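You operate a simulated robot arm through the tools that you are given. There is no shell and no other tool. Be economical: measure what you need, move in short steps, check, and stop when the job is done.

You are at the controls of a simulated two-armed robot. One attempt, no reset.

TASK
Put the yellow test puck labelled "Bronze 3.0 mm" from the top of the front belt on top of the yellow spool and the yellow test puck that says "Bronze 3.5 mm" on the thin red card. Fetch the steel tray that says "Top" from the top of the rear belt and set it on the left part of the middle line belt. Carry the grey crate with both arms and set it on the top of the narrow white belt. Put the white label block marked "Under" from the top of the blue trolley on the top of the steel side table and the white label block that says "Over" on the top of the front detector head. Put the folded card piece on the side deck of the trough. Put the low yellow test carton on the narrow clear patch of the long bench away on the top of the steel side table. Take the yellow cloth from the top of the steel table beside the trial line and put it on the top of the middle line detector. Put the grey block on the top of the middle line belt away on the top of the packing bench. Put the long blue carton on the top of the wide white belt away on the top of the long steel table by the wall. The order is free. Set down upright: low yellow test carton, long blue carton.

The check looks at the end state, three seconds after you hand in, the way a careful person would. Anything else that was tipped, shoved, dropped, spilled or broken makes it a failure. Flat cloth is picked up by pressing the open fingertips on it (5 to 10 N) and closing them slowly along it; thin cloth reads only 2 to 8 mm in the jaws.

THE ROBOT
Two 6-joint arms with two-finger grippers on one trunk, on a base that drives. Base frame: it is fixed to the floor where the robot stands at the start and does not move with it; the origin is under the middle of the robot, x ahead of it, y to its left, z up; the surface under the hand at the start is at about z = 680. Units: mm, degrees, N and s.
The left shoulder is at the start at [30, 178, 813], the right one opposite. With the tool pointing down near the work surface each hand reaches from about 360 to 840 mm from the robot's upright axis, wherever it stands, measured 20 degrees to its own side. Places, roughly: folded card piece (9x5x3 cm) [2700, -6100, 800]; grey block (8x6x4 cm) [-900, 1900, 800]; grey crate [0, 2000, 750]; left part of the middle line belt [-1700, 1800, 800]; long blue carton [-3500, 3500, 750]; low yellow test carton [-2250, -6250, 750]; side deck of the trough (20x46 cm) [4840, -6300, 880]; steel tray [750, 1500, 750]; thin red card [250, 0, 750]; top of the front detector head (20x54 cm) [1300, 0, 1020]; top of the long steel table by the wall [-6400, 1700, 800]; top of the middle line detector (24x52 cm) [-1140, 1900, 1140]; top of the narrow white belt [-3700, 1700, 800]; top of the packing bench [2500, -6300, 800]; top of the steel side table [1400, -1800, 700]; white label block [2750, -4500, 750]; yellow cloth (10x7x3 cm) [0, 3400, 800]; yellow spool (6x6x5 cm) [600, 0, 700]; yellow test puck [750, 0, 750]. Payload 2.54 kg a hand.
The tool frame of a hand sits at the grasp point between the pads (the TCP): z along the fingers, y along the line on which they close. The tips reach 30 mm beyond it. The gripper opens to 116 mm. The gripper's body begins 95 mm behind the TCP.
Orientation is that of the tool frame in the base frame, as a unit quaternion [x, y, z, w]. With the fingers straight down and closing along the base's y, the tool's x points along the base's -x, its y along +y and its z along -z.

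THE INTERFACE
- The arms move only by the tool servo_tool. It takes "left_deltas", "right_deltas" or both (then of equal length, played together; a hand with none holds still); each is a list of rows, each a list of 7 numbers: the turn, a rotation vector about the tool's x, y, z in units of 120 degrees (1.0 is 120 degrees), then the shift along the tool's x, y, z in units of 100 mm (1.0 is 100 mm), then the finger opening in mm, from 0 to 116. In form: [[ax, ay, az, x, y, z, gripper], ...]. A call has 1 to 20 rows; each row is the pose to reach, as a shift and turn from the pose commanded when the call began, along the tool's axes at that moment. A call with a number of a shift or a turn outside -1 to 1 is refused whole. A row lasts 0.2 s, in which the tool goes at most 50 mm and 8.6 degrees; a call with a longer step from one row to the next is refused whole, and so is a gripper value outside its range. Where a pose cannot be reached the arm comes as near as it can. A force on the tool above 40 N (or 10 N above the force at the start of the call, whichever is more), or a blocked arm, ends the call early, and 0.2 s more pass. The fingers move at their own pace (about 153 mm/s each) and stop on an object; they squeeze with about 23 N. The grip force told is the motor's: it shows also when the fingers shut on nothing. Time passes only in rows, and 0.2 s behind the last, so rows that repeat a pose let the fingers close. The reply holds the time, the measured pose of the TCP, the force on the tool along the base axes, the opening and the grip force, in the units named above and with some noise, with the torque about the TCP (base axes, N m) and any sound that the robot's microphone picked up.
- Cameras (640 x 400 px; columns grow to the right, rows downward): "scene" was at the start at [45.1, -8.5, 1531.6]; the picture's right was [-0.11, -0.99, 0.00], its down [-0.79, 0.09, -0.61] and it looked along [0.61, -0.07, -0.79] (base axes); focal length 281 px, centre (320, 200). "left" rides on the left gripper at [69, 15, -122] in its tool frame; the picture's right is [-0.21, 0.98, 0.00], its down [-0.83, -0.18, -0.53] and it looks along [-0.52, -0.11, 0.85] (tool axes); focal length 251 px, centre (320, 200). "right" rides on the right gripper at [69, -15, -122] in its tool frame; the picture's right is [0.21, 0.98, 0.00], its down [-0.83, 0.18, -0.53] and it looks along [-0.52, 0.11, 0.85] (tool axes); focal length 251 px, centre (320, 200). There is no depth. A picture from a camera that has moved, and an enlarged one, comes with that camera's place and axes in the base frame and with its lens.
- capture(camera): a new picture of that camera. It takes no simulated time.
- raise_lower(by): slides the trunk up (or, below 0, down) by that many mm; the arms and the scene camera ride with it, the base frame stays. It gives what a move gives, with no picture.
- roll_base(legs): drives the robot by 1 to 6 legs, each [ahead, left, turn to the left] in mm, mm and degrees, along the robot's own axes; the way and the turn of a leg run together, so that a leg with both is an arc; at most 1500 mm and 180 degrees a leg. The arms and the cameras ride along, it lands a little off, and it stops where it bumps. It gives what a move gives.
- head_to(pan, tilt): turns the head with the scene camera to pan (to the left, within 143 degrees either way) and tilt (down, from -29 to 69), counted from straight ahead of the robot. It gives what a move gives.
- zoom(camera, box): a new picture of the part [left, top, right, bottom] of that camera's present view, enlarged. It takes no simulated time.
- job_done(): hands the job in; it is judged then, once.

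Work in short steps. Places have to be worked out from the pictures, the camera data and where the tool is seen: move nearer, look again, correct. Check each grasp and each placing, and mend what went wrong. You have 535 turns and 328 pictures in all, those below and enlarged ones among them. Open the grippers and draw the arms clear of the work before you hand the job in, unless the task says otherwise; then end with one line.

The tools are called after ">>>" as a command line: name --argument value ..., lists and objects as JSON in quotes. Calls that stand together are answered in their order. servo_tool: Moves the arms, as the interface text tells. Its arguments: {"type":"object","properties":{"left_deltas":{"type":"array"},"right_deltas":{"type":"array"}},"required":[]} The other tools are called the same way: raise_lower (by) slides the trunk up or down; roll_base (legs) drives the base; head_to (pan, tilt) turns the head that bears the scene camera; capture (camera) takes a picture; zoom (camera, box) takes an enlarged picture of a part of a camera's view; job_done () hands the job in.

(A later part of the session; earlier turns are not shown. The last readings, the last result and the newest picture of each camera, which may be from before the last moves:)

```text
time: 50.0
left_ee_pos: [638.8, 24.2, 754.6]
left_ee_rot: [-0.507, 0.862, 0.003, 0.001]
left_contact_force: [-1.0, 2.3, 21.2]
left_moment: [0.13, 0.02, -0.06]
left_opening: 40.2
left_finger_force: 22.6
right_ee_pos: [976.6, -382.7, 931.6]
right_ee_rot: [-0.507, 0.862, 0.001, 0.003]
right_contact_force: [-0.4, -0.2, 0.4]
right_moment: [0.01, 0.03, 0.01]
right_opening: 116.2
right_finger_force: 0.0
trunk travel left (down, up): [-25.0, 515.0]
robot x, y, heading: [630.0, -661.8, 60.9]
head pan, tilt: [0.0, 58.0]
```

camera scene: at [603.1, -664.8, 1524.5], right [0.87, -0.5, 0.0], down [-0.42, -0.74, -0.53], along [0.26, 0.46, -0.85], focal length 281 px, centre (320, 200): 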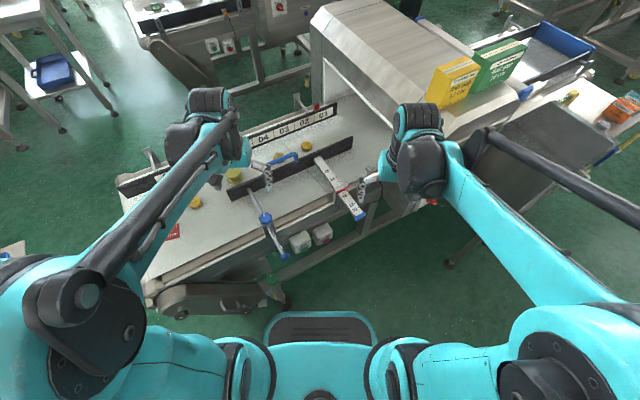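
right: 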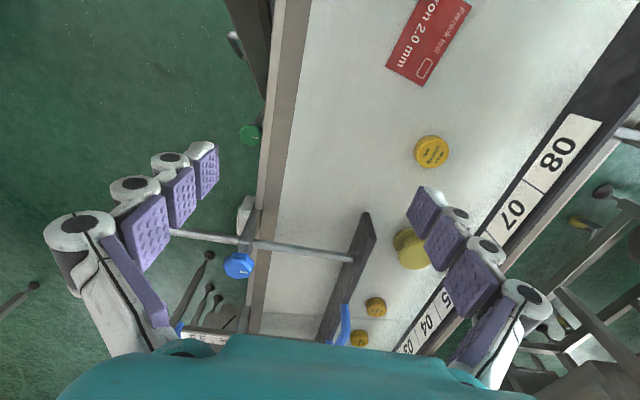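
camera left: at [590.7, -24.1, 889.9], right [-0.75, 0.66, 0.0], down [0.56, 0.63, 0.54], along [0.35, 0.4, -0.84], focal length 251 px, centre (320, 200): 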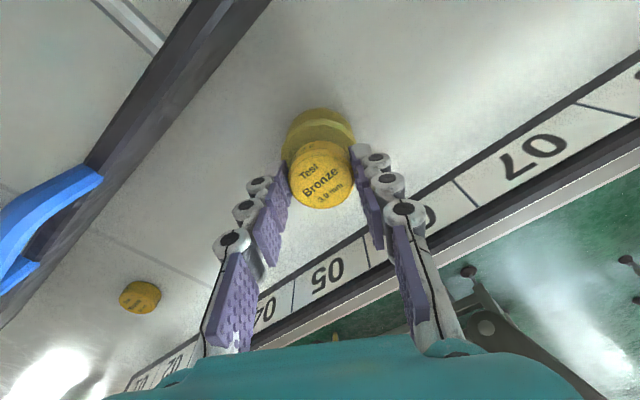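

Contact (21 N) – puck seated. Ease up 1 mm, open, and lift.

>>> servo_tool --left_deltas '[[0, 0, 0, 0, 0, -0.01, 20], [0, 0, 0, 0, 0, -0.01, 45], [0, 0, 0, 0, 0, -0.01, 70], [0, 0, 0, 0, 0, -0.2, 70], [0, 0, 0, 0, 0, -0.5, 70], [0, 0, 0, 0, 0, -0.8, 70]]'

>>> zoom --camera "scene" --box '[200, 130, 280, 190]'

>>> capture --camera "left"

```text
time: 51.4
left_ee_pos: [639.9, 25.5, 835.1]
left_ee_rot: [-0.507, 0.862, 0.001, 0.002]
left_contact_force: [-0.9, -0.1, 0.2]
left_moment: [0.01, -0.01, 0.0]
left_opening: 69.7
left_finger_force: 0.0
right_ee_pos: [976.1, -382.3, 932.7]
right_ee_rot: [-0.507, 0.862, 0.0, 0.002]
right_contact_force: [0.1, -0.2, 0.1]
right_moment: [0.0, 0.02, -0.01]
right_opening: 116.3
right_finger_force: 0.0
trunk travel left (down, up): [-25.0, 515.0]
robot x, y, heading: [625.7, -663.3, 60.9]
head pan, tilt: [0.0, 58.0]
```

```text
6.67 times, centred on (240, 160) of scene
camera zoom: at [645.5, -630.9, 1524.5], right [0.87, -0.49, 0.0], down [-0.41, -0.74, -0.53], along [0.26, 0.46, -0.85], focal length 1873 px, centre (853, 467)
```

zoom: 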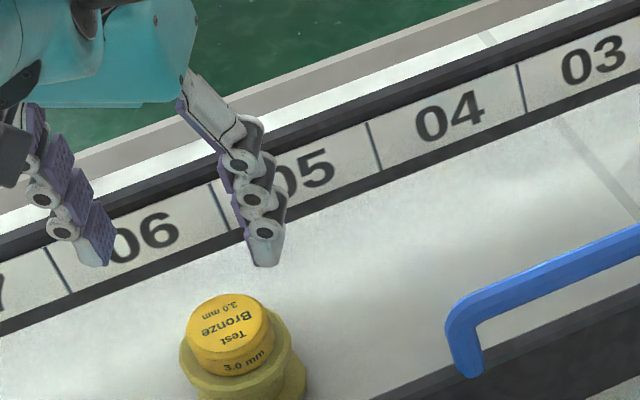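

```text
295 pictures are left
camera left: at [591.6, -26.6, 955.8], right [-0.75, 0.66, 0.0], down [0.56, 0.63, 0.54], along [0.35, 0.4, -0.84], focal length 251 px, centre (320, 200)
```

left: 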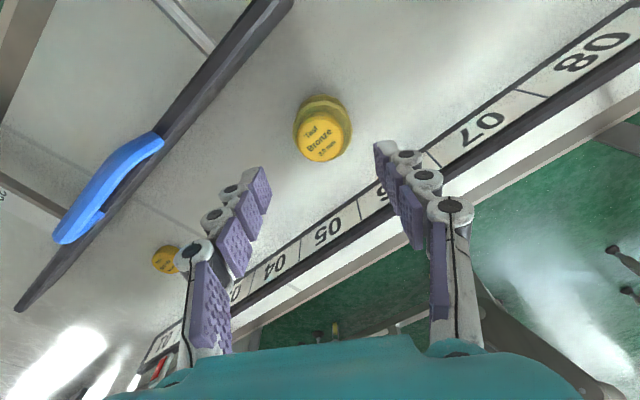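

The 3.0 puck is stably on the spool. Next, the 3.5 puck: move the hand in three strides to ~(933,28).

>>> servo_tool --left_deltas '[[0, 0, 0, -0.2, -0.36, 0, 80], [0, 0, 0, -0.38, -0.7, 0, 80], [0, 0, 0, -0.48, -0.9, 0, 80]]'

>>> servo_tool --left_deltas '[[0, 0, 0, -0.2, -0.36, 0, 80], [0, 0, 0, -0.38, -0.7, 0, 80], [0, 0, 0, -0.48, -0.9, 0, 80]]'

>>> servo_tool --left_deltas '[[0, 0, 0, -0.2, -0.36, 0, 80], [0, 0, 0, -0.47, -0.73, 0, 80], [0, 0, 0, -0.47, -0.73, 0, 80]]'

>>> capture --camera "left"

```text
time: 52.2
left_ee_pos: [739.4, 24.6, 833.1]
left_ee_rot: [-0.508, 0.862, 0.001, 0.001]
left_contact_force: [0.8, -0.6, -0.4]
left_moment: [-0.02, 0.0, -0.01]
left_opening: 80.2
left_finger_force: 0.1
right_ee_pos: [976.8, -381.5, 931.5]
right_ee_rot: [-0.508, 0.862, 0.001, 0.001]
right_contact_force: [0.3, 0.0, -1.1]
right_moment: [0.0, 0.01, 0.01]
right_opening: 116.1
right_finger_force: 0.1
trunk travel left (down, up): [-25.0, 515.0]
robot x, y, heading: [628.2, -660.5, 61.0]
head pan, tilt: [0.0, 58.0]
```

```text
time: 53.0
left_ee_pos: [843.4, 22.2, 833.9]
left_ee_rot: [-0.507, 0.862, 0.001, 0.001]
left_contact_force: [-1.0, -0.1, 0.3]
left_moment: [0.02, -0.03, 0.02]
left_opening: 79.7
left_finger_force: 0.1
right_ee_pos: [976.5, -381.3, 932.8]
right_ee_rot: [-0.507, 0.862, 0.001, 0.001]
right_contact_force: [0.1, 0.0, 0.4]
right_moment: [0.02, 0.02, 0.0]
right_opening: 116.0
right_finger_force: 0.0
trunk travel left (down, up): [-25.0, 515.0]
robot x, y, heading: [625.1, -666.8, 61.0]
head pan, tilt: [0.0, 58.0]
```

```text
time: 53.8
left_ee_pos: [930.1, 27.0, 832.1]
left_ee_rot: [-0.507, 0.862, 0.001, 0.002]
left_contact_force: [-0.4, 0.3, -0.7]
left_moment: [-0.01, 0.01, -0.02]
left_opening: 80.2
left_finger_force: 0.1
right_ee_pos: [976.0, -381.7, 930.9]
right_ee_rot: [-0.507, 0.862, 0.001, 0.001]
right_contact_force: [0.2, 0.2, 0.1]
right_moment: [-0.01, 0.0, -0.01]
right_opening: 115.9
right_finger_force: 0.0
trunk travel left (down, up): [-25.0, 515.0]
robot x, y, heading: [622.4, -662.5, 60.9]
head pan, tilt: [0.0, 58.0]
```

```text
294 pictures are left
camera left: at [883.4, -25.5, 954.4], right [-0.75, 0.66, 0.0], down [0.56, 0.63, 0.54], along [0.35, 0.4, -0.84], focal length 251 px, centre (320, 200)
```

left: 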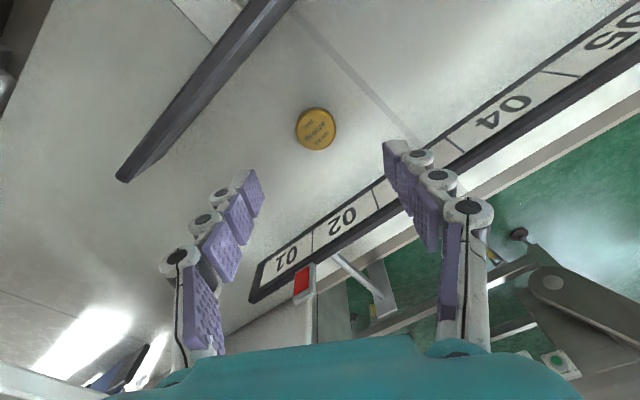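

Puck slightly off (−4 mm tool y). Correct and descend to grasp height.

>>> servo_tool --left_deltas '[[0, 0, 0, -0.03, -0.04, 0.3, 80], [0, 0, 0, -0.03, -0.04, 0.6, 80], [0, 0, 0, -0.03, -0.04, 0.85, 80], [0, 0, 0, -0.03, -0.04, 1.0, 80]]'

>>> capture --camera "left"

```text
time: 54.8
left_ee_pos: [934.8, 28.8, 734.9]
left_ee_rot: [-0.506, 0.863, 0.001, 0.001]
left_contact_force: [-0.4, 0.0, -0.3]
left_moment: [-0.02, 0.0, -0.02]
left_opening: 80.2
left_finger_force: 0.0
right_ee_pos: [976.5, -381.7, 931.3]
right_ee_rot: [-0.507, 0.862, 0.001, 0.002]
right_contact_force: [0.3, -0.4, 0.1]
right_moment: [-0.02, 0.02, -0.01]
right_opening: 116.3
right_finger_force: 0.1
trunk travel left (down, up): [-25.0, 515.0]
robot x, y, heading: [626.5, -668.0, 60.9]
head pan, tilt: [0.0, 58.0]
```

```text
293 pictures are left
camera left: at [887.9, -23.6, 855.4], right [-0.75, 0.66, 0.0], down [0.56, 0.63, 0.54], along [0.35, 0.4, -0.84], focal length 251 px, centre (320, 200)
```

left: 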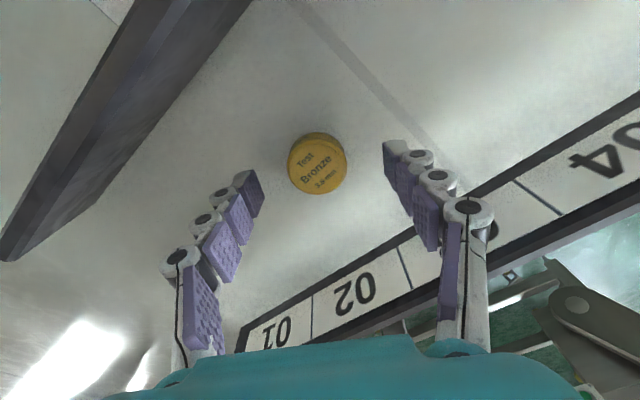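

Centred. Lower 21 mm and close.

>>> servo_tool --left_deltas '[[0, 0, 0, 0, 0, 0.12, 80], [0, 0, 0, 0, 0, 0.21, 80], [0, 0, 0, 0, 0, 0.21, 55], [0, 0, 0, 0, 0, 0.21, 30], [0, 0, 0, 0, 0, 0.21, 20], [0, 0, 0, 0, 0, 0.21, 20]]'

>>> servo_tool --left_deltas '[[0, 0, 0, 0, 0, -0.25, 20], [0, 0, 0, 0, 0, -0.5, 20], [0, 0, 0, 0, 0, -0.75, 20], [0, 0, 0, 0, 0, -1.0, 20], [0, 0, 0, 0.2, 0.3, -1.0, 20], [0, 0, 0, 0.4, 0.65, -1.0, 20], [0, 0, 0, 0.55, 0.98, -1.0, 20]]'

```text
time: 56.2
left_ee_pos: [935.8, 29.5, 713.8]
left_ee_rot: [-0.507, 0.862, 0.001, 0.002]
left_contact_force: [-0.5, -0.3, 0.8]
left_moment: [-0.02, 0.0, 0.02]
left_opening: 40.0
left_finger_force: 22.6
right_ee_pos: [978.1, -382.4, 931.1]
right_ee_rot: [-0.507, 0.862, 0.001, 0.003]
right_contact_force: [-0.3, 0.2, 0.0]
right_moment: [0.01, -0.03, 0.02]
right_opening: 115.7
right_finger_force: 0.1
trunk travel left (down, up): [-25.0, 515.0]
robot x, y, heading: [628.3, -668.7, 60.8]
head pan, tilt: [0.0, 58.0]
```

```text
time: 57.8
left_ee_pos: [821.5, 28.8, 814.2]
left_ee_rot: [-0.507, 0.862, 0.0, 0.001]
left_contact_force: [-0.2, -0.1, -0.2]
left_moment: [0.0, -0.01, -0.04]
left_opening: 39.9
left_finger_force: 22.7
right_ee_pos: [976.7, -380.9, 931.1]
right_ee_rot: [-0.507, 0.862, 0.001, 0.002]
right_contact_force: [0.0, -0.8, -0.4]
right_moment: [0.0, -0.01, -0.02]
right_opening: 116.0
right_finger_force: 0.2
trunk travel left (down, up): [-25.0, 515.0]
robot x, y, heading: [625.6, -668.7, 60.9]
head pan, tilt: [0.0, 58.0]
```

Gripped. Carry toward the card, past the spool at safe height (raise 25).

>>> servo_tool --left_deltas '[[0, 0, 0, 0.18, 0.34, -0.1, 20], [0, 0, 0, 0.36, 0.68, -0.2, 20], [0, 0, 0, 0.53, 0.97, -0.25, 20]]'

>>> servo_tool --left_deltas '[[0, 0, 0, 0.18, 0.34, 0, 20], [0, 0, 0, 0.36, 0.68, 0, 20], [0, 0, 0, 0.53, 0.97, 0, 20]]'

>>> servo_tool --left_deltas '[[0, 0, 0, 0.18, 0.34, 0, 20], [0, 0, 0, 0.4, 0.68, 0, 20], [0, 0, 0, 0.6, 0.97, 0, 20]]'

>>> capture --camera "left"

```text
time: 58.6
left_ee_pos: [710.2, 28.3, 838.5]
left_ee_rot: [-0.507, 0.862, 0.001, 0.001]
left_contact_force: [-0.1, 0.6, -1.0]
left_moment: [0.01, 0.0, 0.0]
left_opening: 40.1
left_finger_force: 22.8
right_ee_pos: [976.1, -380.9, 929.8]
right_ee_rot: [-0.507, 0.862, 0.001, 0.001]
right_contact_force: [-0.7, 0.3, -0.1]
right_moment: [0.01, 0.01, 0.02]
right_opening: 115.8
right_finger_force: 0.0
trunk travel left (down, up): [-25.0, 515.0]
robot x, y, heading: [622.7, -661.3, 60.9]
head pan, tilt: [0.0, 58.0]
```

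```text
time: 59.4
left_ee_pos: [599.3, 30.7, 837.7]
left_ee_rot: [-0.506, 0.862, 0.001, 0.002]
left_contact_force: [-1.0, -0.4, -0.2]
left_moment: [0.03, -0.02, 0.0]
left_opening: 39.9
left_finger_force: 23.2
right_ee_pos: [977.5, -380.4, 930.7]
right_ee_rot: [-0.506, 0.862, 0.001, 0.002]
right_contact_force: [0.1, -0.7, -0.2]
right_moment: [0.02, 0.0, 0.02]
right_opening: 115.8
right_finger_force: 0.1
trunk travel left (down, up): [-25.0, 515.0]
robot x, y, heading: [623.7, -664.2, 60.9]
head pan, tilt: [0.0, 58.0]
```

```text
time: 60.2
left_ee_pos: [486.2, 26.6, 835.6]
left_ee_rot: [-0.506, 0.862, 0.0, 0.002]
left_contact_force: [0.0, 0.6, 1.1]
left_moment: [-0.06, -0.01, 0.01]
left_opening: 39.9
left_finger_force: 23.2
right_ee_pos: [977.4, -380.3, 931.6]
right_ee_rot: [-0.506, 0.862, 0.002, 0.002]
right_contact_force: [-0.4, 0.5, 0.3]
right_moment: [0.04, -0.01, -0.01]
right_opening: 116.1
right_finger_force: 0.1
trunk travel left (down, up): [-25.0, 515.0]
robot x, y, heading: [628.1, -665.9, 61.2]
head pan, tilt: [0.0, 58.0]
```

```text
292 pictures are left
camera left: at [438.6, -26.2, 957.3], right [-0.75, 0.66, 0.0], down [0.56, 0.63, 0.54], along [0.35, 0.4, -0.84], focal length 251 px, centre (320, 200)
```

left: 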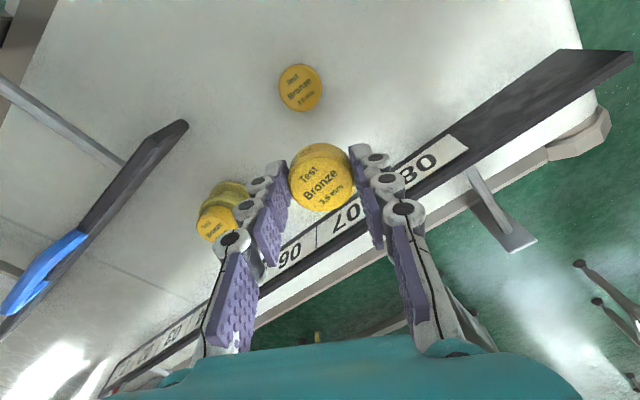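

Card is out of view toward the robot. Move toward (390,−40).

>>> servo_tool --left_deltas '[[0, 0, 0, 0.35, 0.2, 0, 20], [0, 0, 0, 0.7, 0.4, 0, 20], [0, 0, 0, 1.0, 0.5, 0, 20]]'

>>> capture --camera "left"

>>> zoom --camera "scene" --box '[80, 140, 320, 290]'

```text
time: 61.0
left_ee_pos: [394.6, -39.1, 837.5]
left_ee_rot: [-0.506, 0.862, 0.001, 0.002]
left_contact_force: [0.7, 0.5, -0.3]
left_moment: [0.03, 0.0, 0.01]
left_opening: 40.1
left_finger_force: 22.7
right_ee_pos: [977.3, -381.5, 931.7]
right_ee_rot: [-0.507, 0.862, 0.0, 0.002]
right_contact_force: [-0.3, 0.4, 0.8]
right_moment: [0.01, 0.0, -0.01]
right_opening: 116.0
right_finger_force: 0.1
trunk travel left (down, up): [-25.0, 515.0]
robot x, y, heading: [625.4, -663.9, 60.9]
head pan, tilt: [0.0, 58.0]
```

```text
291 pictures are left
camera left: at [347.1, -91.9, 958.2], right [-0.75, 0.66, 0.0], down [0.56, 0.63, 0.54], along [0.35, 0.4, -0.84], focal length 251 px, centre (320, 200)
```

left: 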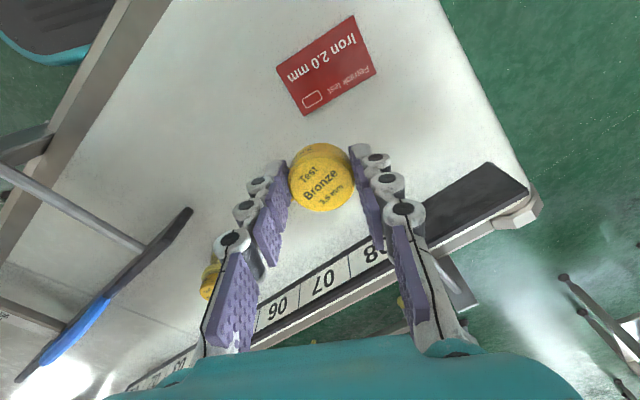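

```text
2.67 times, centred on (200, 215) of scene
camera zoom: at [645.2, -630.8, 1524.5], right [0.87, -0.49, 0.0], down [-0.41, -0.74, -0.53], along [0.26, 0.46, -0.85], focal length 749 px, centre (640, 160)
```

zoom: 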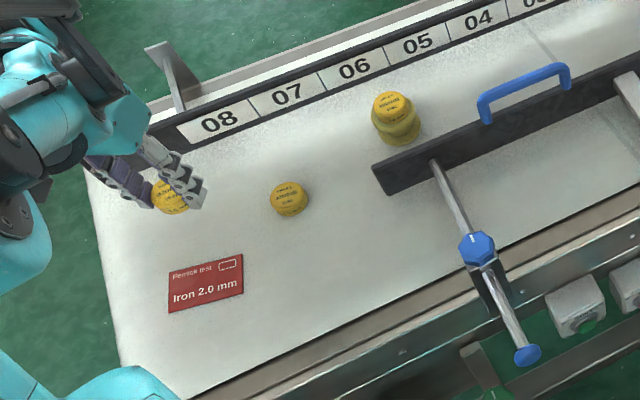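

Card centre at (355,−73). Move over it and lower to ~740.

>>> servo_tool --left_deltas '[[0, 0, 0, 0.3, 0.1, 0, 20], [0, 0, 0, 0.49, 0.19, 0.1, 20], [0, 0, 0, 0.49, 0.19, 0.45, 20], [0, 0, 0, 0.49, 0.19, 0.8, 20], [0, 0, 0, 0.49, 0.19, 0.97, 20]]'

>>> capture --camera "left"

>>> zoom --camera "scene" --box '[80, 160, 240, 280]'

```text
time: 62.2
left_ee_pos: [355.6, -72.0, 740.4]
left_ee_rot: [-0.506, 0.862, 0.002, 0.002]
left_contact_force: [-0.5, 0.3, -0.1]
left_moment: [0.0, -0.01, 0.02]
left_opening: 39.8
left_finger_force: 23.1
right_ee_pos: [977.1, -381.0, 929.6]
right_ee_rot: [-0.506, 0.862, 0.001, 0.002]
right_contact_force: [-0.2, 0.4, 0.8]
right_moment: [-0.01, 0.0, 0.01]
right_opening: 115.9
right_finger_force: 0.1
trunk travel left (down, up): [-25.0, 515.0]
robot x, y, heading: [627.0, -662.3, 60.8]
head pan, tilt: [0.0, 58.0]
```

```text
289 pictures are left
camera left: at [307.1, -124.8, 861.3], right [-0.75, 0.66, 0.0], down [0.56, 0.63, 0.54], along [0.35, 0.4, -0.84], focal length 251 px, centre (320, 200)
```

left: 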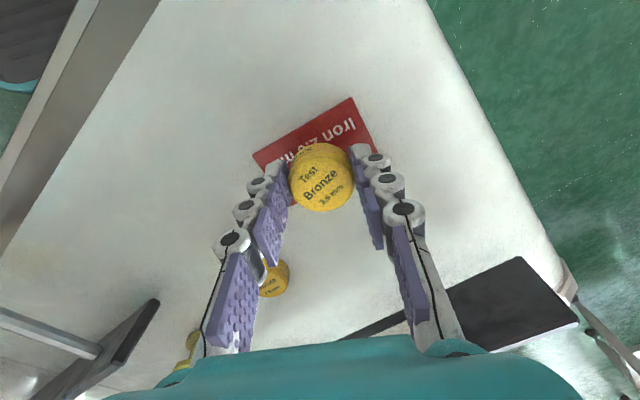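

```text
3.33 times, centred on (160, 220) of scene
camera zoom: at [645.4, -630.1, 1524.5], right [0.87, -0.49, 0.0], down [-0.41, -0.74, -0.53], along [0.26, 0.46, -0.85], focal length 936 px, centre (853, 133)
```

zoom: 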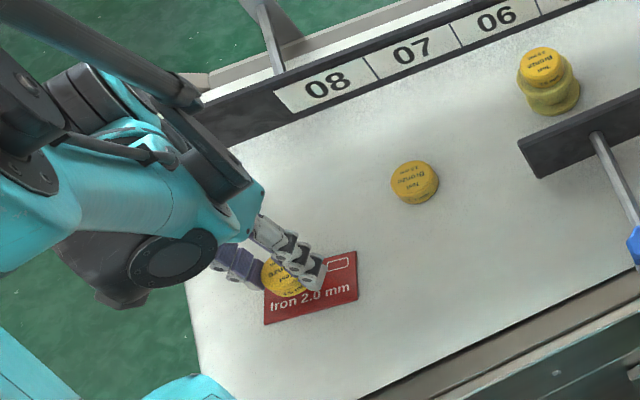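

Aligned with the card centre. Lower to contact.

>>> servo_tool --left_deltas '[[0, 0, 0, 0, 0, 0.1, 20], [0, 0, 0, 0, 0, 0.19, 20], [0, 0, 0, 0, 0, 0.22, 20], [0, 0, 0, 0, 0, 0.25, 20], [0, 0, 0, 0, 0, 0.26, 20]]'

```text
time: 63.4
left_ee_pos: [356.0, -72.3, 714.6]
left_ee_rot: [-0.507, 0.862, 0.002, 0.001]
left_contact_force: [-0.9, 2.9, 18.8]
left_moment: [0.15, -0.04, 0.03]
left_opening: 40.1
left_finger_force: 23.6
right_ee_pos: [977.3, -382.0, 930.3]
right_ee_rot: [-0.507, 0.862, 0.001, 0.002]
right_contact_force: [1.0, -1.3, 0.4]
right_moment: [0.0, -0.01, 0.01]
right_opening: 116.2
right_finger_force: 0.1
trunk travel left (down, up): [-25.0, 515.0]
robot x, y, heading: [619.8, -663.6, 60.7]
head pan, tilt: [0.0, 58.0]
```

Seated. Release and lift.

>>> servo_tool --left_deltas '[[0, 0, 0, 0, 0, -0.01, 30], [0, 0, 0, 0, 0, -0.01, 55], [0, 0, 0, 0, 0, -0.01, 80], [0, 0, 0, 0, 0, -0.2, 80], [0, 0, 0, 0, 0, -0.6, 80], [0, 0, 0, 0, 0, -1.0, 80]]'

>>> servo_tool --left_deltas '[[0, 0, 0, -0.2, -0.2, -0.2, 80], [0, 0, 0, -0.2, -0.4, -0.5, 80], [0, 0, 0, -0.2, -0.6, -0.8, 80], [0, 0, 0, -0.1, -0.8, -1.0, 80]]'

>>> zoom --camera "scene" --box '[80, 160, 240, 280]'

```text
time: 64.8
left_ee_pos: [354.3, -73.2, 814.8]
left_ee_rot: [-0.506, 0.863, 0.002, 0.001]
left_contact_force: [0.6, 0.5, -0.4]
left_moment: [-0.03, -0.05, -0.01]
left_opening: 80.1
left_finger_force: 0.1
right_ee_pos: [976.0, -382.4, 930.8]
right_ee_rot: [-0.507, 0.862, 0.001, 0.002]
right_contact_force: [-0.9, -0.7, -0.2]
right_moment: [0.0, 0.02, -0.01]
right_opening: 115.8
right_finger_force: 0.1
trunk travel left (down, up): [-25.0, 515.0]
robot x, y, heading: [622.6, -664.7, 61.0]
head pan, tilt: [0.0, 58.0]
```

```text
time: 65.8
left_ee_pos: [429.3, -103.9, 914.0]
left_ee_rot: [-0.507, 0.862, 0.002, 0.001]
left_contact_force: [0.4, 0.1, -0.5]
left_moment: [0.0, 0.01, -0.01]
left_opening: 80.1
left_finger_force: 0.0
right_ee_pos: [976.5, -381.7, 932.3]
right_ee_rot: [-0.507, 0.862, 0.001, 0.001]
right_contact_force: [-0.6, -0.2, 0.3]
right_moment: [0.02, -0.01, 0.0]
right_opening: 116.0
right_finger_force: 0.0
trunk travel left (down, up): [-25.0, 515.0]
robot x, y, heading: [625.2, -665.4, 61.0]
head pan, tilt: [0.0, 58.0]
```

```text
3.33 times, centred on (160, 220) of scene
camera zoom: at [645.8, -631.4, 1524.5], right [0.87, -0.49, 0.0], down [-0.41, -0.74, -0.53], along [0.26, 0.46, -0.85], focal length 936 px, centre (853, 133)
```

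zoom: 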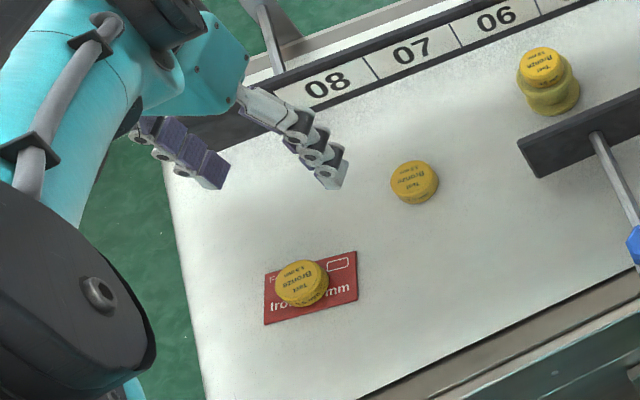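

Both pucks are done. Now I go for the label blocks: first bring the left hand in, then drive east between the detector and the side table and south to the blue trolley.

>>> servo_tool --left_deltas '[[0, 0, 0, 0.15, -0.35, 0, 110], [0, 0, 0, 0.3, -0.7, 0, 110], [0, 0, 0, 0.46, -1.0, 0, 110]]'

>>> servo_tool --left_deltas '[[0, 0, 0, 0, -0.4, 0, 110], [0, 0, 0, 0, -0.8, 0, 110], [0, 0, 0, 0, -1.0, 0, 110]]' --right_deltas '[[0, 0, 0, 0.2, 0, 0, 110], [0, 0, 0, 0.4, 0, 0, 110], [0, 0, 0, 0.5, 0, 0, 110]]'

>>> roll_base --legs '[[-100, -60, 0], [0, 0, -61], [700, -268, 0], [1100, 0, 0]]'

>>> head_to --pan -75 --tilt 22

>>> capture --camera "scene"

```text
time: 66.6
left_ee_pos: [494.7, -192.2, 915.1]
left_ee_rot: [-0.507, 0.862, 0.001, 0.002]
left_contact_force: [1.0, 0.2, -0.2]
left_moment: [0.02, 0.01, 0.01]
left_opening: 109.9
left_finger_force: 0.1
right_ee_pos: [976.6, -383.0, 932.0]
right_ee_rot: [-0.506, 0.862, 0.001, 0.002]
right_contact_force: [0.0, 0.7, 0.2]
right_moment: [0.04, 0.0, 0.04]
right_opening: 115.9
right_finger_force: 0.2
trunk travel left (down, up): [-25.0, 515.0]
robot x, y, heading: [627.5, -660.6, 60.8]
head pan, tilt: [0.0, 58.0]
```

```text
time: 67.4
left_ee_pos: [582.4, -241.3, 915.4]
left_ee_rot: [-0.507, 0.862, 0.002, 0.001]
left_contact_force: [0.0, 0.1, -0.4]
left_moment: [0.02, 0.0, 0.0]
left_opening: 110.0
left_finger_force: 0.0
right_ee_pos: [951.7, -424.3, 930.2]
right_ee_rot: [-0.507, 0.862, 0.002, 0.002]
right_contact_force: [-0.2, 0.9, 0.3]
right_moment: [0.0, 0.0, -0.02]
right_opening: 109.8
right_finger_force: 0.0
trunk travel left (down, up): [-25.0, 515.0]
robot x, y, heading: [624.5, -664.4, 61.0]
head pan, tilt: [0.0, 58.0]
```

```text
time: 80.2
left_ee_pos: [2770.9, -791.5, 913.9]
left_ee_rot: [0.0, 1.0, 0.001, 0.002]
left_contact_force: [-1.0, -0.4, -0.1]
left_moment: [-0.03, 0.02, -0.01]
left_opening: 109.8
left_finger_force: 0.0
right_ee_pos: [2792.2, -1203.7, 930.7]
right_ee_rot: [0.0, 1.0, 0.0, 0.001]
right_contact_force: [0.8, 0.0, 0.8]
right_moment: [0.02, 0.01, -0.01]
right_opening: 109.9
right_finger_force: 0.0
trunk travel left (down, up): [-25.0, 515.0]
robot x, y, heading: [2422.5, -1034.3, 0.1]
head pan, tilt: [0.0, 58.0]
```

```text
time: 81.7
left_ee_pos: [2772.4, -791.1, 913.9]
left_ee_rot: [0.0, 1.0, 0.0, 0.002]
left_contact_force: [-0.9, 0.2, 0.3]
left_moment: [0.0, -0.02, 0.0]
left_opening: 110.0
left_finger_force: 0.1
right_ee_pos: [2790.9, -1203.5, 929.8]
right_ee_rot: [0.0, 1.0, 0.0, 0.001]
right_contact_force: [0.4, 0.0, 0.4]
right_moment: [-0.03, 0.04, 0.03]
right_opening: 110.2
right_finger_force: 0.0
trunk travel left (down, up): [-25.0, 515.0]
robot x, y, heading: [2424.8, -1035.5, 0.1]
head pan, tilt: [-75.0, 22.0]
```

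```text
286 pictures are left
camera scene: at [2417.8, -1125.4, 1577.0], right [-0.97, -0.26, 0.0], down [-0.1, 0.36, -0.93], along [0.24, -0.9, -0.37], focal length 281 px, centre (320, 200)
```

scene: 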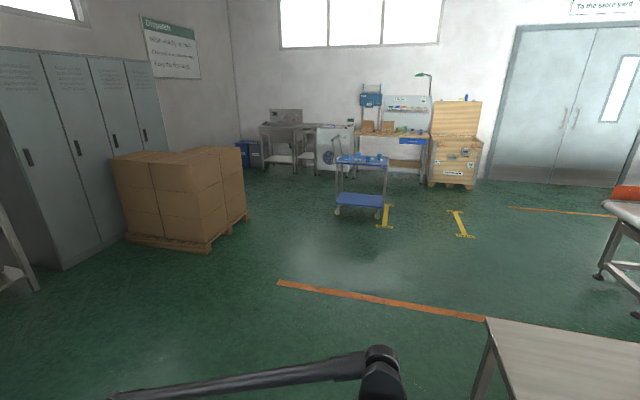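

Path is clear. Turn right to face south and drive to about (2700,−3600).

>>> roll_base --legs '[[0, 0, -90], [1300, 140, 0], [1265, 136, 0]]'

>>> head_to --pan 0 --tilt 35

>>> capture --camera "scene"

```text
time: 98.3
left_ee_pos: [2934.6, -4001.3, 914.2]
left_ee_rot: [0.708, 0.706, -0.002, 0.001]
left_contact_force: [-0.2, 0.0, -0.1]
left_moment: [0.01, 0.04, 0.0]
left_opening: 110.0
left_finger_force: 0.1
right_ee_pos: [2523.1, -4019.8, 931.0]
right_ee_rot: [0.708, 0.706, 0.0, 0.001]
right_contact_force: [-0.4, 0.4, -0.8]
right_moment: [0.04, -0.02, 0.02]
right_opening: 110.2
right_finger_force: 0.1
trunk travel left (down, up): [-25.0, 515.0]
robot x, y, heading: [2691.0, -3651.9, -90.4]
head pan, tilt: [-75.0, 22.0]
```

```text
time: 99.8
left_ee_pos: [2935.6, -4001.2, 914.3]
left_ee_rot: [0.708, 0.706, -0.001, 0.001]
left_contact_force: [0.1, 0.8, -0.3]
left_moment: [0.01, -0.01, -0.01]
left_opening: 109.9
left_finger_force: 0.1
right_ee_pos: [2523.4, -4019.3, 930.4]
right_ee_rot: [0.708, 0.706, -0.001, 0.001]
right_contact_force: [1.3, 0.2, 1.1]
right_moment: [-0.02, -0.01, -0.01]
right_opening: 109.8
right_finger_force: 0.0
trunk travel left (down, up): [-25.0, 515.0]
robot x, y, heading: [2692.5, -3652.7, -90.0]
head pan, tilt: [0.0, 35.0]
```

```text
285 pictures are left
camera scene: at [2692.9, -3710.7, 1556.4], right [-1.0, 0.0, 0.0], down [0.0, 0.57, -0.82], along [0.0, -0.82, -0.57], focal length 281 px, centre (320, 200)
```

scene: 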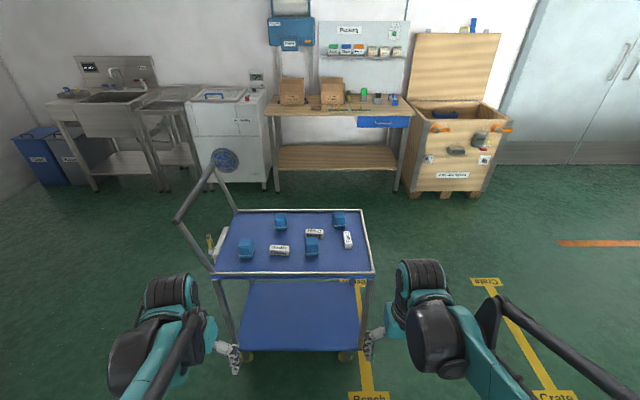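

>>> zoom --camera "scene" --box '[200, 190, 390, 290]'

```text
3.37 times, centred on (295, 240) of scene
camera zoom: at [2692.9, -3710.7, 1556.4], right [-1.0, 0.0, 0.0], down [0.0, 0.57, -0.82], along [0.0, -0.82, -0.57], focal length 946 px, centre (404, 65)
```

zoom: 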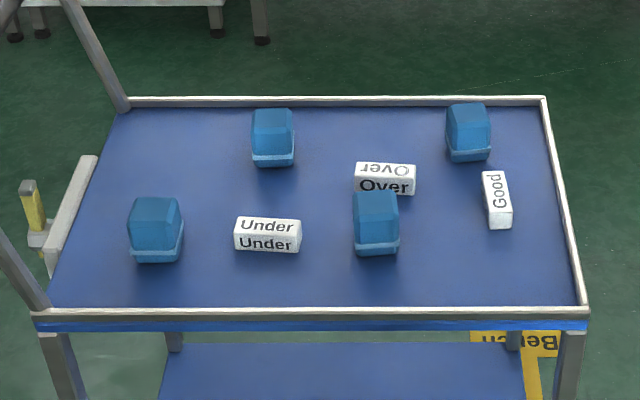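

Under at ~(2851,−4496), Over at ~(2716,−4600). I roll 385 ahead so both are reachable.

>>> roll_base --legs '[[385, 10, 0]]'

>>> head_to --pan 0 --tilt 55

>>> capture --camera "scene"

>>> capture --camera "left"

>>> capture --camera "right"

```text
time: 102.2
left_ee_pos: [2946.2, -4386.0, 914.2]
left_ee_rot: [0.707, 0.707, 0.0, 0.001]
left_contact_force: [0.2, -0.1, 0.0]
left_moment: [0.01, 0.04, -0.02]
left_opening: 110.1
left_finger_force: 0.0
right_ee_pos: [2533.7, -4406.8, 930.5]
right_ee_rot: [0.707, 0.707, -0.001, 0.001]
right_contact_force: [-0.5, -0.8, -0.3]
right_moment: [0.03, -0.03, 0.03]
right_opening: 110.1
right_finger_force: 0.1
trunk travel left (down, up): [-25.0, 515.0]
robot x, y, heading: [2699.8, -4035.9, -89.8]
head pan, tilt: [0.0, 35.0]
```

```text
time: 103.0
left_ee_pos: [2945.3, -4384.6, 915.4]
left_ee_rot: [0.707, 0.708, -0.001, 0.001]
left_contact_force: [-0.6, -0.2, 0.8]
left_moment: [-0.01, 0.01, 0.0]
left_opening: 110.1
left_finger_force: 0.1
right_ee_pos: [2533.9, -4405.0, 932.8]
right_ee_rot: [0.707, 0.708, -0.001, 0.002]
right_contact_force: [0.0, -0.1, 0.2]
right_moment: [-0.02, -0.02, -0.01]
right_opening: 110.4
right_finger_force: 0.1
trunk travel left (down, up): [-25.0, 515.0]
robot x, y, heading: [2703.5, -4037.8, -89.8]
head pan, tilt: [0.0, 55.0]
```

```text
283 pictures are left
camera scene: at [2702.4, -4079.8, 1528.2], right [-1.0, 0.0, 0.0], down [0.0, 0.82, -0.57], along [0.0, -0.57, -0.82], focal length 281 px, centre (320, 200)
```

scene: 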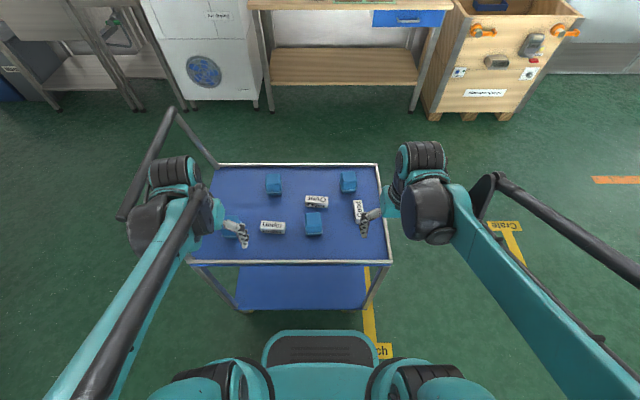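

```text
282 pictures are left
camera left: at [2960.3, -4315.8, 1036.2], right [0.98, -0.21, 0.0], down [-0.18, -0.82, 0.54], along [-0.11, -0.52, -0.84], focal length 251 px, centre (320, 200)
```

left: 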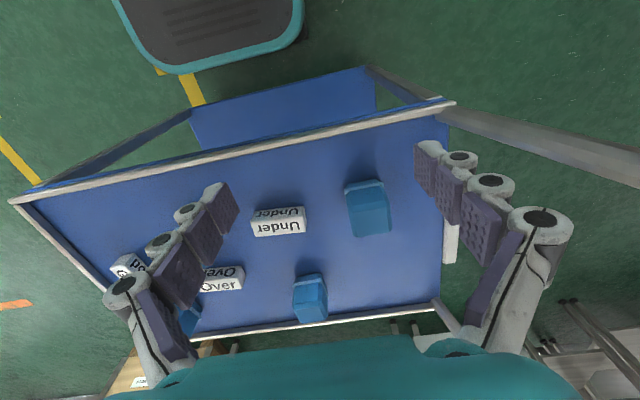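

```text
281 pictures are left
camera right: at [2518.2, -4336.2, 1051.7], right [0.98, 0.21, 0.0], down [0.18, -0.82, 0.54], along [0.11, -0.52, -0.84], focal length 251 px, centre (320, 200)
```

right: 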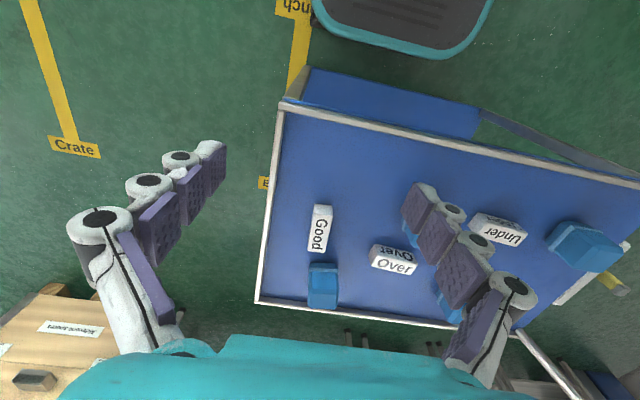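

Triangulated: Under (2851,−4525), Over (2714,−4630), surface z≈720, both with long axis nearly along x. I move the left hand above Under and turn it 84° to close across the block.

>>> servo_tool --left_deltas '[[0, 0, 0, -0.3, -0.3, 0, 70], [0, 0, 0, -0.6, -0.6, 0, 70], [0, 0, 0, -0.9, -0.9, 0, 70], [0, 0, 0, -1.0, -0.94, 0, 70]]'

>>> servo_tool --left_deltas '[[0, 0, -0.07, -0.1, 0, 0, 70], [0, 0, -0.14, -0.2, 0, 0, 70], [0, 0, -0.21, -0.3, 0, 0, 70], [0, 0, -0.28, -0.4, 0, 0, 70], [0, 0, -0.35, -0.4, 0, 0, 70], [0, 0, -0.42, -0.4, 0, 0.1, 70], [0, 0, -0.49, -0.4, 0, 0.2, 70], [0, 0, -0.56, -0.4, 0, 0.3, 70], [0, 0, -0.63, -0.4, 0, 0.4, 70], [0, 0, -0.7, -0.4, 0, 0.5, 70]]'

>>> capture --camera "left"

```text
time: 104.0
left_ee_pos: [2850.9, -4485.4, 916.3]
left_ee_rot: [0.707, 0.707, -0.002, 0.001]
left_contact_force: [0.0, 0.0, 0.2]
left_moment: [-0.02, -0.02, 0.02]
left_opening: 69.8
left_finger_force: 0.1
right_ee_pos: [2533.7, -4405.7, 930.4]
right_ee_rot: [0.707, 0.707, -0.001, 0.001]
right_contact_force: [0.1, -0.5, -0.7]
right_moment: [-0.02, 0.01, 0.02]
right_opening: 110.3
right_finger_force: 0.1
trunk travel left (down, up): [-25.0, 515.0]
robot x, y, heading: [2704.3, -4031.0, -89.8]
head pan, tilt: [0.0, 55.0]
```

```text
time: 106.2
left_ee_pos: [2853.0, -4525.0, 864.7]
left_ee_rot: [0.051, 0.999, -0.002, 0.0]
left_contact_force: [-0.2, -0.5, -1.1]
left_moment: [0.0, 0.01, -0.03]
left_opening: 69.9
left_finger_force: 0.1
right_ee_pos: [2534.0, -4405.6, 931.0]
right_ee_rot: [0.707, 0.707, -0.002, 0.001]
right_contact_force: [-0.2, 0.3, 0.3]
right_moment: [0.02, 0.02, -0.01]
right_opening: 110.0
right_finger_force: 0.0
trunk travel left (down, up): [-25.0, 515.0]
robot x, y, heading: [2701.2, -4035.0, -90.1]
head pan, tilt: [0.0, 55.0]
```

```text
280 pictures are left
camera left: at [2784.2, -4502.0, 985.6], right [0.31, 0.95, 0.0], down [0.8, -0.26, 0.54], along [0.51, -0.17, -0.84], focal length 251 px, centre (320, 200)
```

left: 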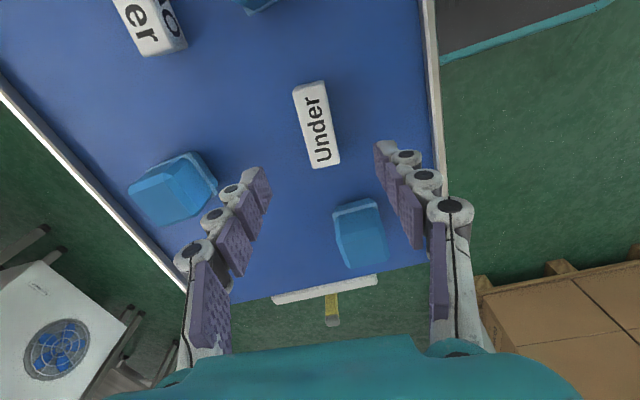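

Block aligned with the fingers; ~7 mm correction along tool x. Descend to z≈768.

>>> servo_tool --left_deltas '[[0, 0, 0, 0.07, -0.03, 0.3, 70], [0, 0, 0, 0.07, -0.03, 0.6, 70], [0, 0, 0, 0.07, -0.03, 0.85, 70], [0, 0, 0, 0.07, -0.03, 0.97, 70]]'

>>> capture --camera "left"

```text
time: 107.2
left_ee_pos: [2845.2, -4527.9, 768.0]
left_ee_rot: [0.053, 0.999, -0.002, 0.001]
left_contact_force: [0.9, 0.5, 0.2]
left_moment: [-0.01, 0.0, 0.01]
left_opening: 70.1
left_finger_force: 0.0
right_ee_pos: [2533.5, -4406.1, 931.1]
right_ee_rot: [0.707, 0.707, -0.001, 0.001]
right_contact_force: [0.5, -0.2, 0.0]
right_moment: [-0.02, 0.0, 0.04]
right_opening: 109.9
right_finger_force: 0.1
trunk travel left (down, up): [-25.0, 515.0]
robot x, y, heading: [2703.6, -4037.4, -90.0]
head pan, tilt: [0.0, 55.0]
```

```text
279 pictures are left
camera left: at [2777.3, -4505.4, 889.6], right [0.32, 0.95, 0.0], down [0.8, -0.27, 0.54], along [0.51, -0.17, -0.84], focal length 251 px, centre (320, 200)
```

left: 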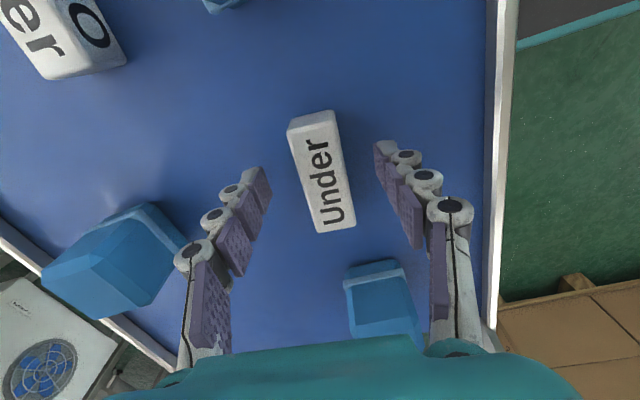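

Centred. Lower 14 mm and close.

>>> servo_tool --left_deltas '[[0, 0, 0, 0, 0, 0.07, 70], [0, 0, 0, 0, 0, 0.12, 70], [0, 0, 0, 0, 0, 0.14, 70], [0, 0, 0, 0, 0, 0.14, 45], [0, 0, 0, 0, 0, 0.14, 20], [0, 0, 0, 0, 0, 0.14, 15], [0, 0, 0, 0, 0, 0.14, 15]]'

```text
time: 108.8
left_ee_pos: [2845.2, -4527.8, 753.1]
left_ee_rot: [0.052, 0.999, -0.002, 0.001]
left_contact_force: [0.3, 0.3, -0.3]
left_moment: [0.03, 0.03, -0.02]
left_opening: 28.8
left_finger_force: 22.9
right_ee_pos: [2534.0, -4406.8, 929.8]
right_ee_rot: [0.707, 0.707, -0.001, 0.001]
right_contact_force: [-0.5, 0.0, 0.2]
right_moment: [0.01, 0.01, -0.01]
right_opening: 110.1
right_finger_force: 0.0
trunk travel left (down, up): [-25.0, 515.0]
robot x, y, heading: [2697.7, -4038.4, -89.9]
head pan, tilt: [0.0, 55.0]
```

Under gripped (28.8 mm). Lift and retract left; meanwhile move the right hand toward Over.

>>> servo_tool --left_deltas '[[0, 0, 0, 0, 0, -0.3, 15], [0, 0, 0, 0, 0, -0.7, 15], [0, 0, 0, 0, 0, -1.0, 15], [0, 0, 0, -0.2, 0.3, -1.0, 15], [0, 0, 0, -0.4, 0.6, -1.0, 15], [0, 0, 0, -0.6, 0.9, -1.0, 15]]'

>>> servo_tool --right_deltas '[[0, 0, 0, -0.3, 0.3, 0, 60], [0, 0, 0, -0.6, 0.6, 0, 60], [0, 0, 0, -0.9, 0.9, 0, 60], [0, 0, 0, -1.0, 0.98, 0, 60]]'

>>> servo_tool --right_deltas '[[0, 0, 0.07, -0.2, 0.1, 0, 60], [0, 0, 0.14, -0.4, 0.2, 0, 60], [0, 0, 0.21, -0.6, 0.3, 0, 60], [0, 0, 0.28, -0.8, 0.4, 0, 60], [0, 0, 0.35, -1.0, 0.5, 0, 60], [0, 0, 0.42, -1.0, 0.6, 0, 60], [0, 0, 0.49, -1.0, 0.7, 0, 60], [0, 0, 0.56, -1.0, 0.8, 0.1, 60], [0, 0, 0.63, -1.0, 0.82, 0.3, 60], [0, 0, 0.7, -1.0, 0.82, 0.5, 60], [0, 0, 0.77, -1.0, 0.82, 0.6, 60]]'

>>> capture --camera "right"

```text
time: 110.2
left_ee_pos: [2913.6, -4441.9, 853.5]
left_ee_rot: [0.053, 0.999, -0.001, 0.0]
left_contact_force: [0.6, -0.2, -0.2]
left_moment: [0.01, 0.0, 0.01]
left_opening: 28.9
left_finger_force: 23.0
right_ee_pos: [2533.4, -4405.5, 931.9]
right_ee_rot: [0.707, 0.708, -0.001, 0.001]
right_contact_force: [-1.4, 0.5, 0.0]
right_moment: [0.01, 0.01, 0.0]
right_opening: 110.0
right_finger_force: 0.0
trunk travel left (down, up): [-25.0, 515.0]
robot x, y, heading: [2701.5, -4038.6, -90.0]
head pan, tilt: [0.0, 55.0]
```

```text
time: 111.2
left_ee_pos: [2913.5, -4442.7, 854.5]
left_ee_rot: [0.052, 0.999, -0.001, 0.001]
left_contact_force: [0.1, -0.2, -1.1]
left_moment: [-0.04, 0.01, 0.01]
left_opening: 29.1
left_finger_force: 23.0
right_ee_pos: [2633.4, -4506.2, 931.6]
right_ee_rot: [0.707, 0.707, -0.001, 0.002]
right_contact_force: [-0.5, 0.4, 0.0]
right_moment: [-0.02, 0.04, -0.03]
right_opening: 60.1
right_finger_force: 0.0
trunk travel left (down, up): [-25.0, 515.0]
robot x, y, heading: [2701.7, -4037.1, -90.4]
head pan, tilt: [0.0, 55.0]
```

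```text
time: 113.6
left_ee_pos: [2913.5, -4443.5, 856.0]
left_ee_rot: [0.052, 0.999, -0.002, 0.001]
left_contact_force: [-0.5, -0.2, 0.4]
left_moment: [-0.02, -0.04, -0.02]
left_opening: 29.1
left_finger_force: 23.2
right_ee_pos: [2714.2, -4606.5, 873.0]
right_ee_rot: [1.0, -0.022, 0.0, 0.002]
right_contact_force: [-0.2, 0.6, 0.0]
right_moment: [0.02, -0.01, -0.03]
right_opening: 60.0
right_finger_force: 0.0
trunk travel left (down, up): [-25.0, 515.0]
robot x, y, heading: [2703.5, -4037.7, -90.0]
head pan, tilt: [0.0, 55.0]
```

```text
278 pictures are left
camera right: at [2783.8, -4593.8, 993.2], right [0.17, -0.99, 0.0], down [-0.83, -0.14, 0.53], along [-0.53, -0.09, -0.84], focal length 251 px, centre (320, 200)
```

right: 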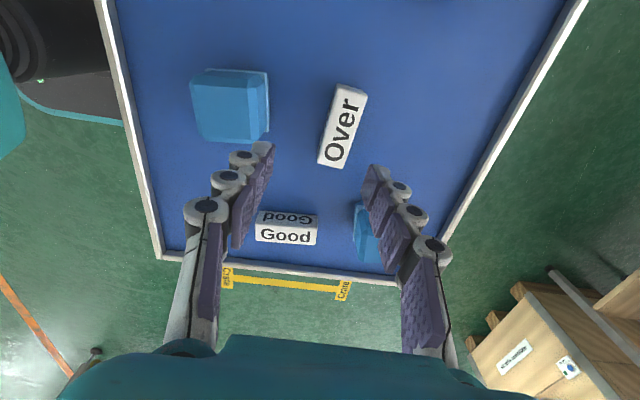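

Over is 22 mm along +tool y. Correct and descend to z≈768.

>>> servo_tool --right_deltas '[[0, 0, 0, 0.03, 0.22, 0, 60], [0, 0, 0, 0.03, 0.22, 0.35, 60], [0, 0, 0, 0.03, 0.22, 0.7, 60], [0, 0, 0, 0.03, 0.22, 1.0, 60]]'

>>> capture --camera "right"

```text
time: 114.6
left_ee_pos: [2914.5, -4443.5, 854.0]
left_ee_rot: [0.053, 0.999, -0.002, 0.001]
left_contact_force: [0.0, -0.6, 0.2]
left_moment: [0.04, 0.02, 0.02]
left_opening: 28.8
left_finger_force: 22.5
right_ee_pos: [2715.9, -4628.6, 773.0]
right_ee_rot: [1.0, -0.021, 0.0, 0.001]
right_contact_force: [0.3, 0.7, -0.7]
right_moment: [0.03, -0.02, -0.02]
right_opening: 60.0
right_finger_force: 0.1
trunk travel left (down, up): [-25.0, 515.0]
robot x, y, heading: [2704.3, -4037.3, -90.3]
head pan, tilt: [0.0, 55.0]
```

```text
277 pictures are left
camera right: at [2785.8, -4616.2, 893.4], right [0.17, -0.98, 0.0], down [-0.83, -0.15, 0.53], along [-0.53, -0.1, -0.84], focal length 251 px, centre (320, 200)
```

right: 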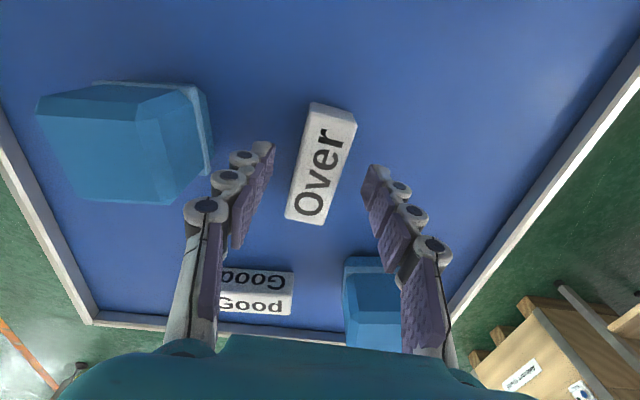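

Good. Lower 20 mm, close and then lift.

>>> servo_tool --right_deltas '[[0, 0, 0, 0, 0, 0.1, 60], [0, 0, 0, 0, 0, 0.17, 60], [0, 0, 0, 0, 0, 0.2, 60], [0, 0, 0, 0, 0, 0.2, 40], [0, 0, 0, 0, 0, 0.2, 20], [0, 0, 0, 0, 0, 0.2, 15], [0, 0, 0, 0, 0, 0.2, 15]]'

>>> servo_tool --right_deltas '[[0, 0, 0, 0, 0, -0.3, 15], [0, 0, 0, 0, 0, -0.7, 15], [0, 0, 0, 0, 0, -1.0, 15], [0, 0, 0, 0, -0.3, -1.0, 15], [0, 0, 0, -0.3, -0.6, -1.0, 15], [0, 0, 0, -0.6, -0.9, -1.0, 15]]'

>>> servo_tool --right_deltas '[[0, 0, 0, -0.2, -0.2, -0.2, 15], [0, 0, 0, -0.4, -0.5, -0.4, 15], [0, 0, 0, -0.6, -0.8, -0.6, 15], [0, 0, 0, -0.7, -1.0, -0.8, 15]]' --left_deltas '[[0, 0, 0, 0, 0.1, -0.2, 15], [0, 0, 0, 0, 0.3, -0.4, 15], [0, 0, 0, 0, 0.5, -0.6, 15], [0, 0, 0, 0, 0.6, -0.8, 15]]'

>>> capture --camera "scene"

```text
time: 116.2
left_ee_pos: [2913.0, -4444.0, 855.1]
left_ee_rot: [0.053, 0.999, -0.002, 0.001]
left_contact_force: [0.7, -0.1, -0.1]
left_moment: [0.01, 0.0, 0.01]
left_opening: 28.9
left_finger_force: 22.8
right_ee_pos: [2715.4, -4628.9, 751.2]
right_ee_rot: [1.0, -0.021, 0.0, 0.002]
right_contact_force: [-0.6, -0.2, -0.3]
right_moment: [0.01, 0.04, 0.02]
right_opening: 28.9
right_finger_force: 22.7
trunk travel left (down, up): [-25.0, 515.0]
robot x, y, heading: [2697.9, -4031.6, -89.9]
head pan, tilt: [0.0, 55.0]
```

```text
time: 117.6
left_ee_pos: [2914.3, -4442.1, 854.9]
left_ee_rot: [0.051, 0.999, -0.002, 0.001]
left_contact_force: [-0.6, 0.3, 0.2]
left_moment: [-0.02, 0.0, 0.01]
left_opening: 29.0
left_finger_force: 23.7
right_ee_pos: [2660.4, -4533.9, 853.3]
right_ee_rot: [1.0, -0.021, 0.0, 0.002]
right_contact_force: [0.7, -0.1, -1.9]
right_moment: [-0.03, -0.03, -0.02]
right_opening: 28.8
right_finger_force: 23.4
trunk travel left (down, up): [-25.0, 515.0]
robot x, y, heading: [2704.7, -4036.1, -89.9]
head pan, tilt: [0.0, 55.0]
```

```text
time: 118.6
left_ee_pos: [2918.7, -4382.4, 933.5]
left_ee_rot: [0.052, 0.999, -0.002, 0.001]
left_contact_force: [-0.1, 0.2, -0.8]
left_moment: [-0.01, -0.04, 0.02]
left_opening: 29.0
left_finger_force: 22.7
right_ee_pos: [2592.6, -4433.2, 931.3]
right_ee_rot: [1.0, -0.021, -0.001, 0.002]
right_contact_force: [0.7, 0.4, -0.1]
right_moment: [-0.01, -0.02, 0.04]
right_opening: 28.8
right_finger_force: 23.3
trunk travel left (down, up): [-25.0, 515.0]
robot x, y, heading: [2702.1, -4034.7, -90.0]
head pan, tilt: [0.0, 55.0]
```

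```text
276 pictures are left
camera scene: at [2702.2, -4078.5, 1528.2], right [-1.0, 0.0, 0.0], down [0.0, 0.82, -0.57], along [0.0, -0.57, -0.82], focal length 281 px, centre (320, 200)
```

scene: 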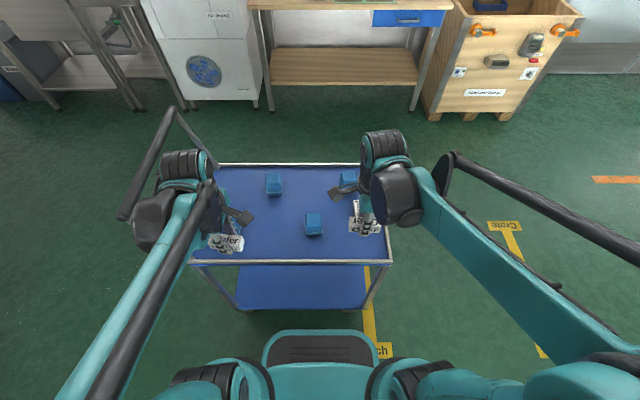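

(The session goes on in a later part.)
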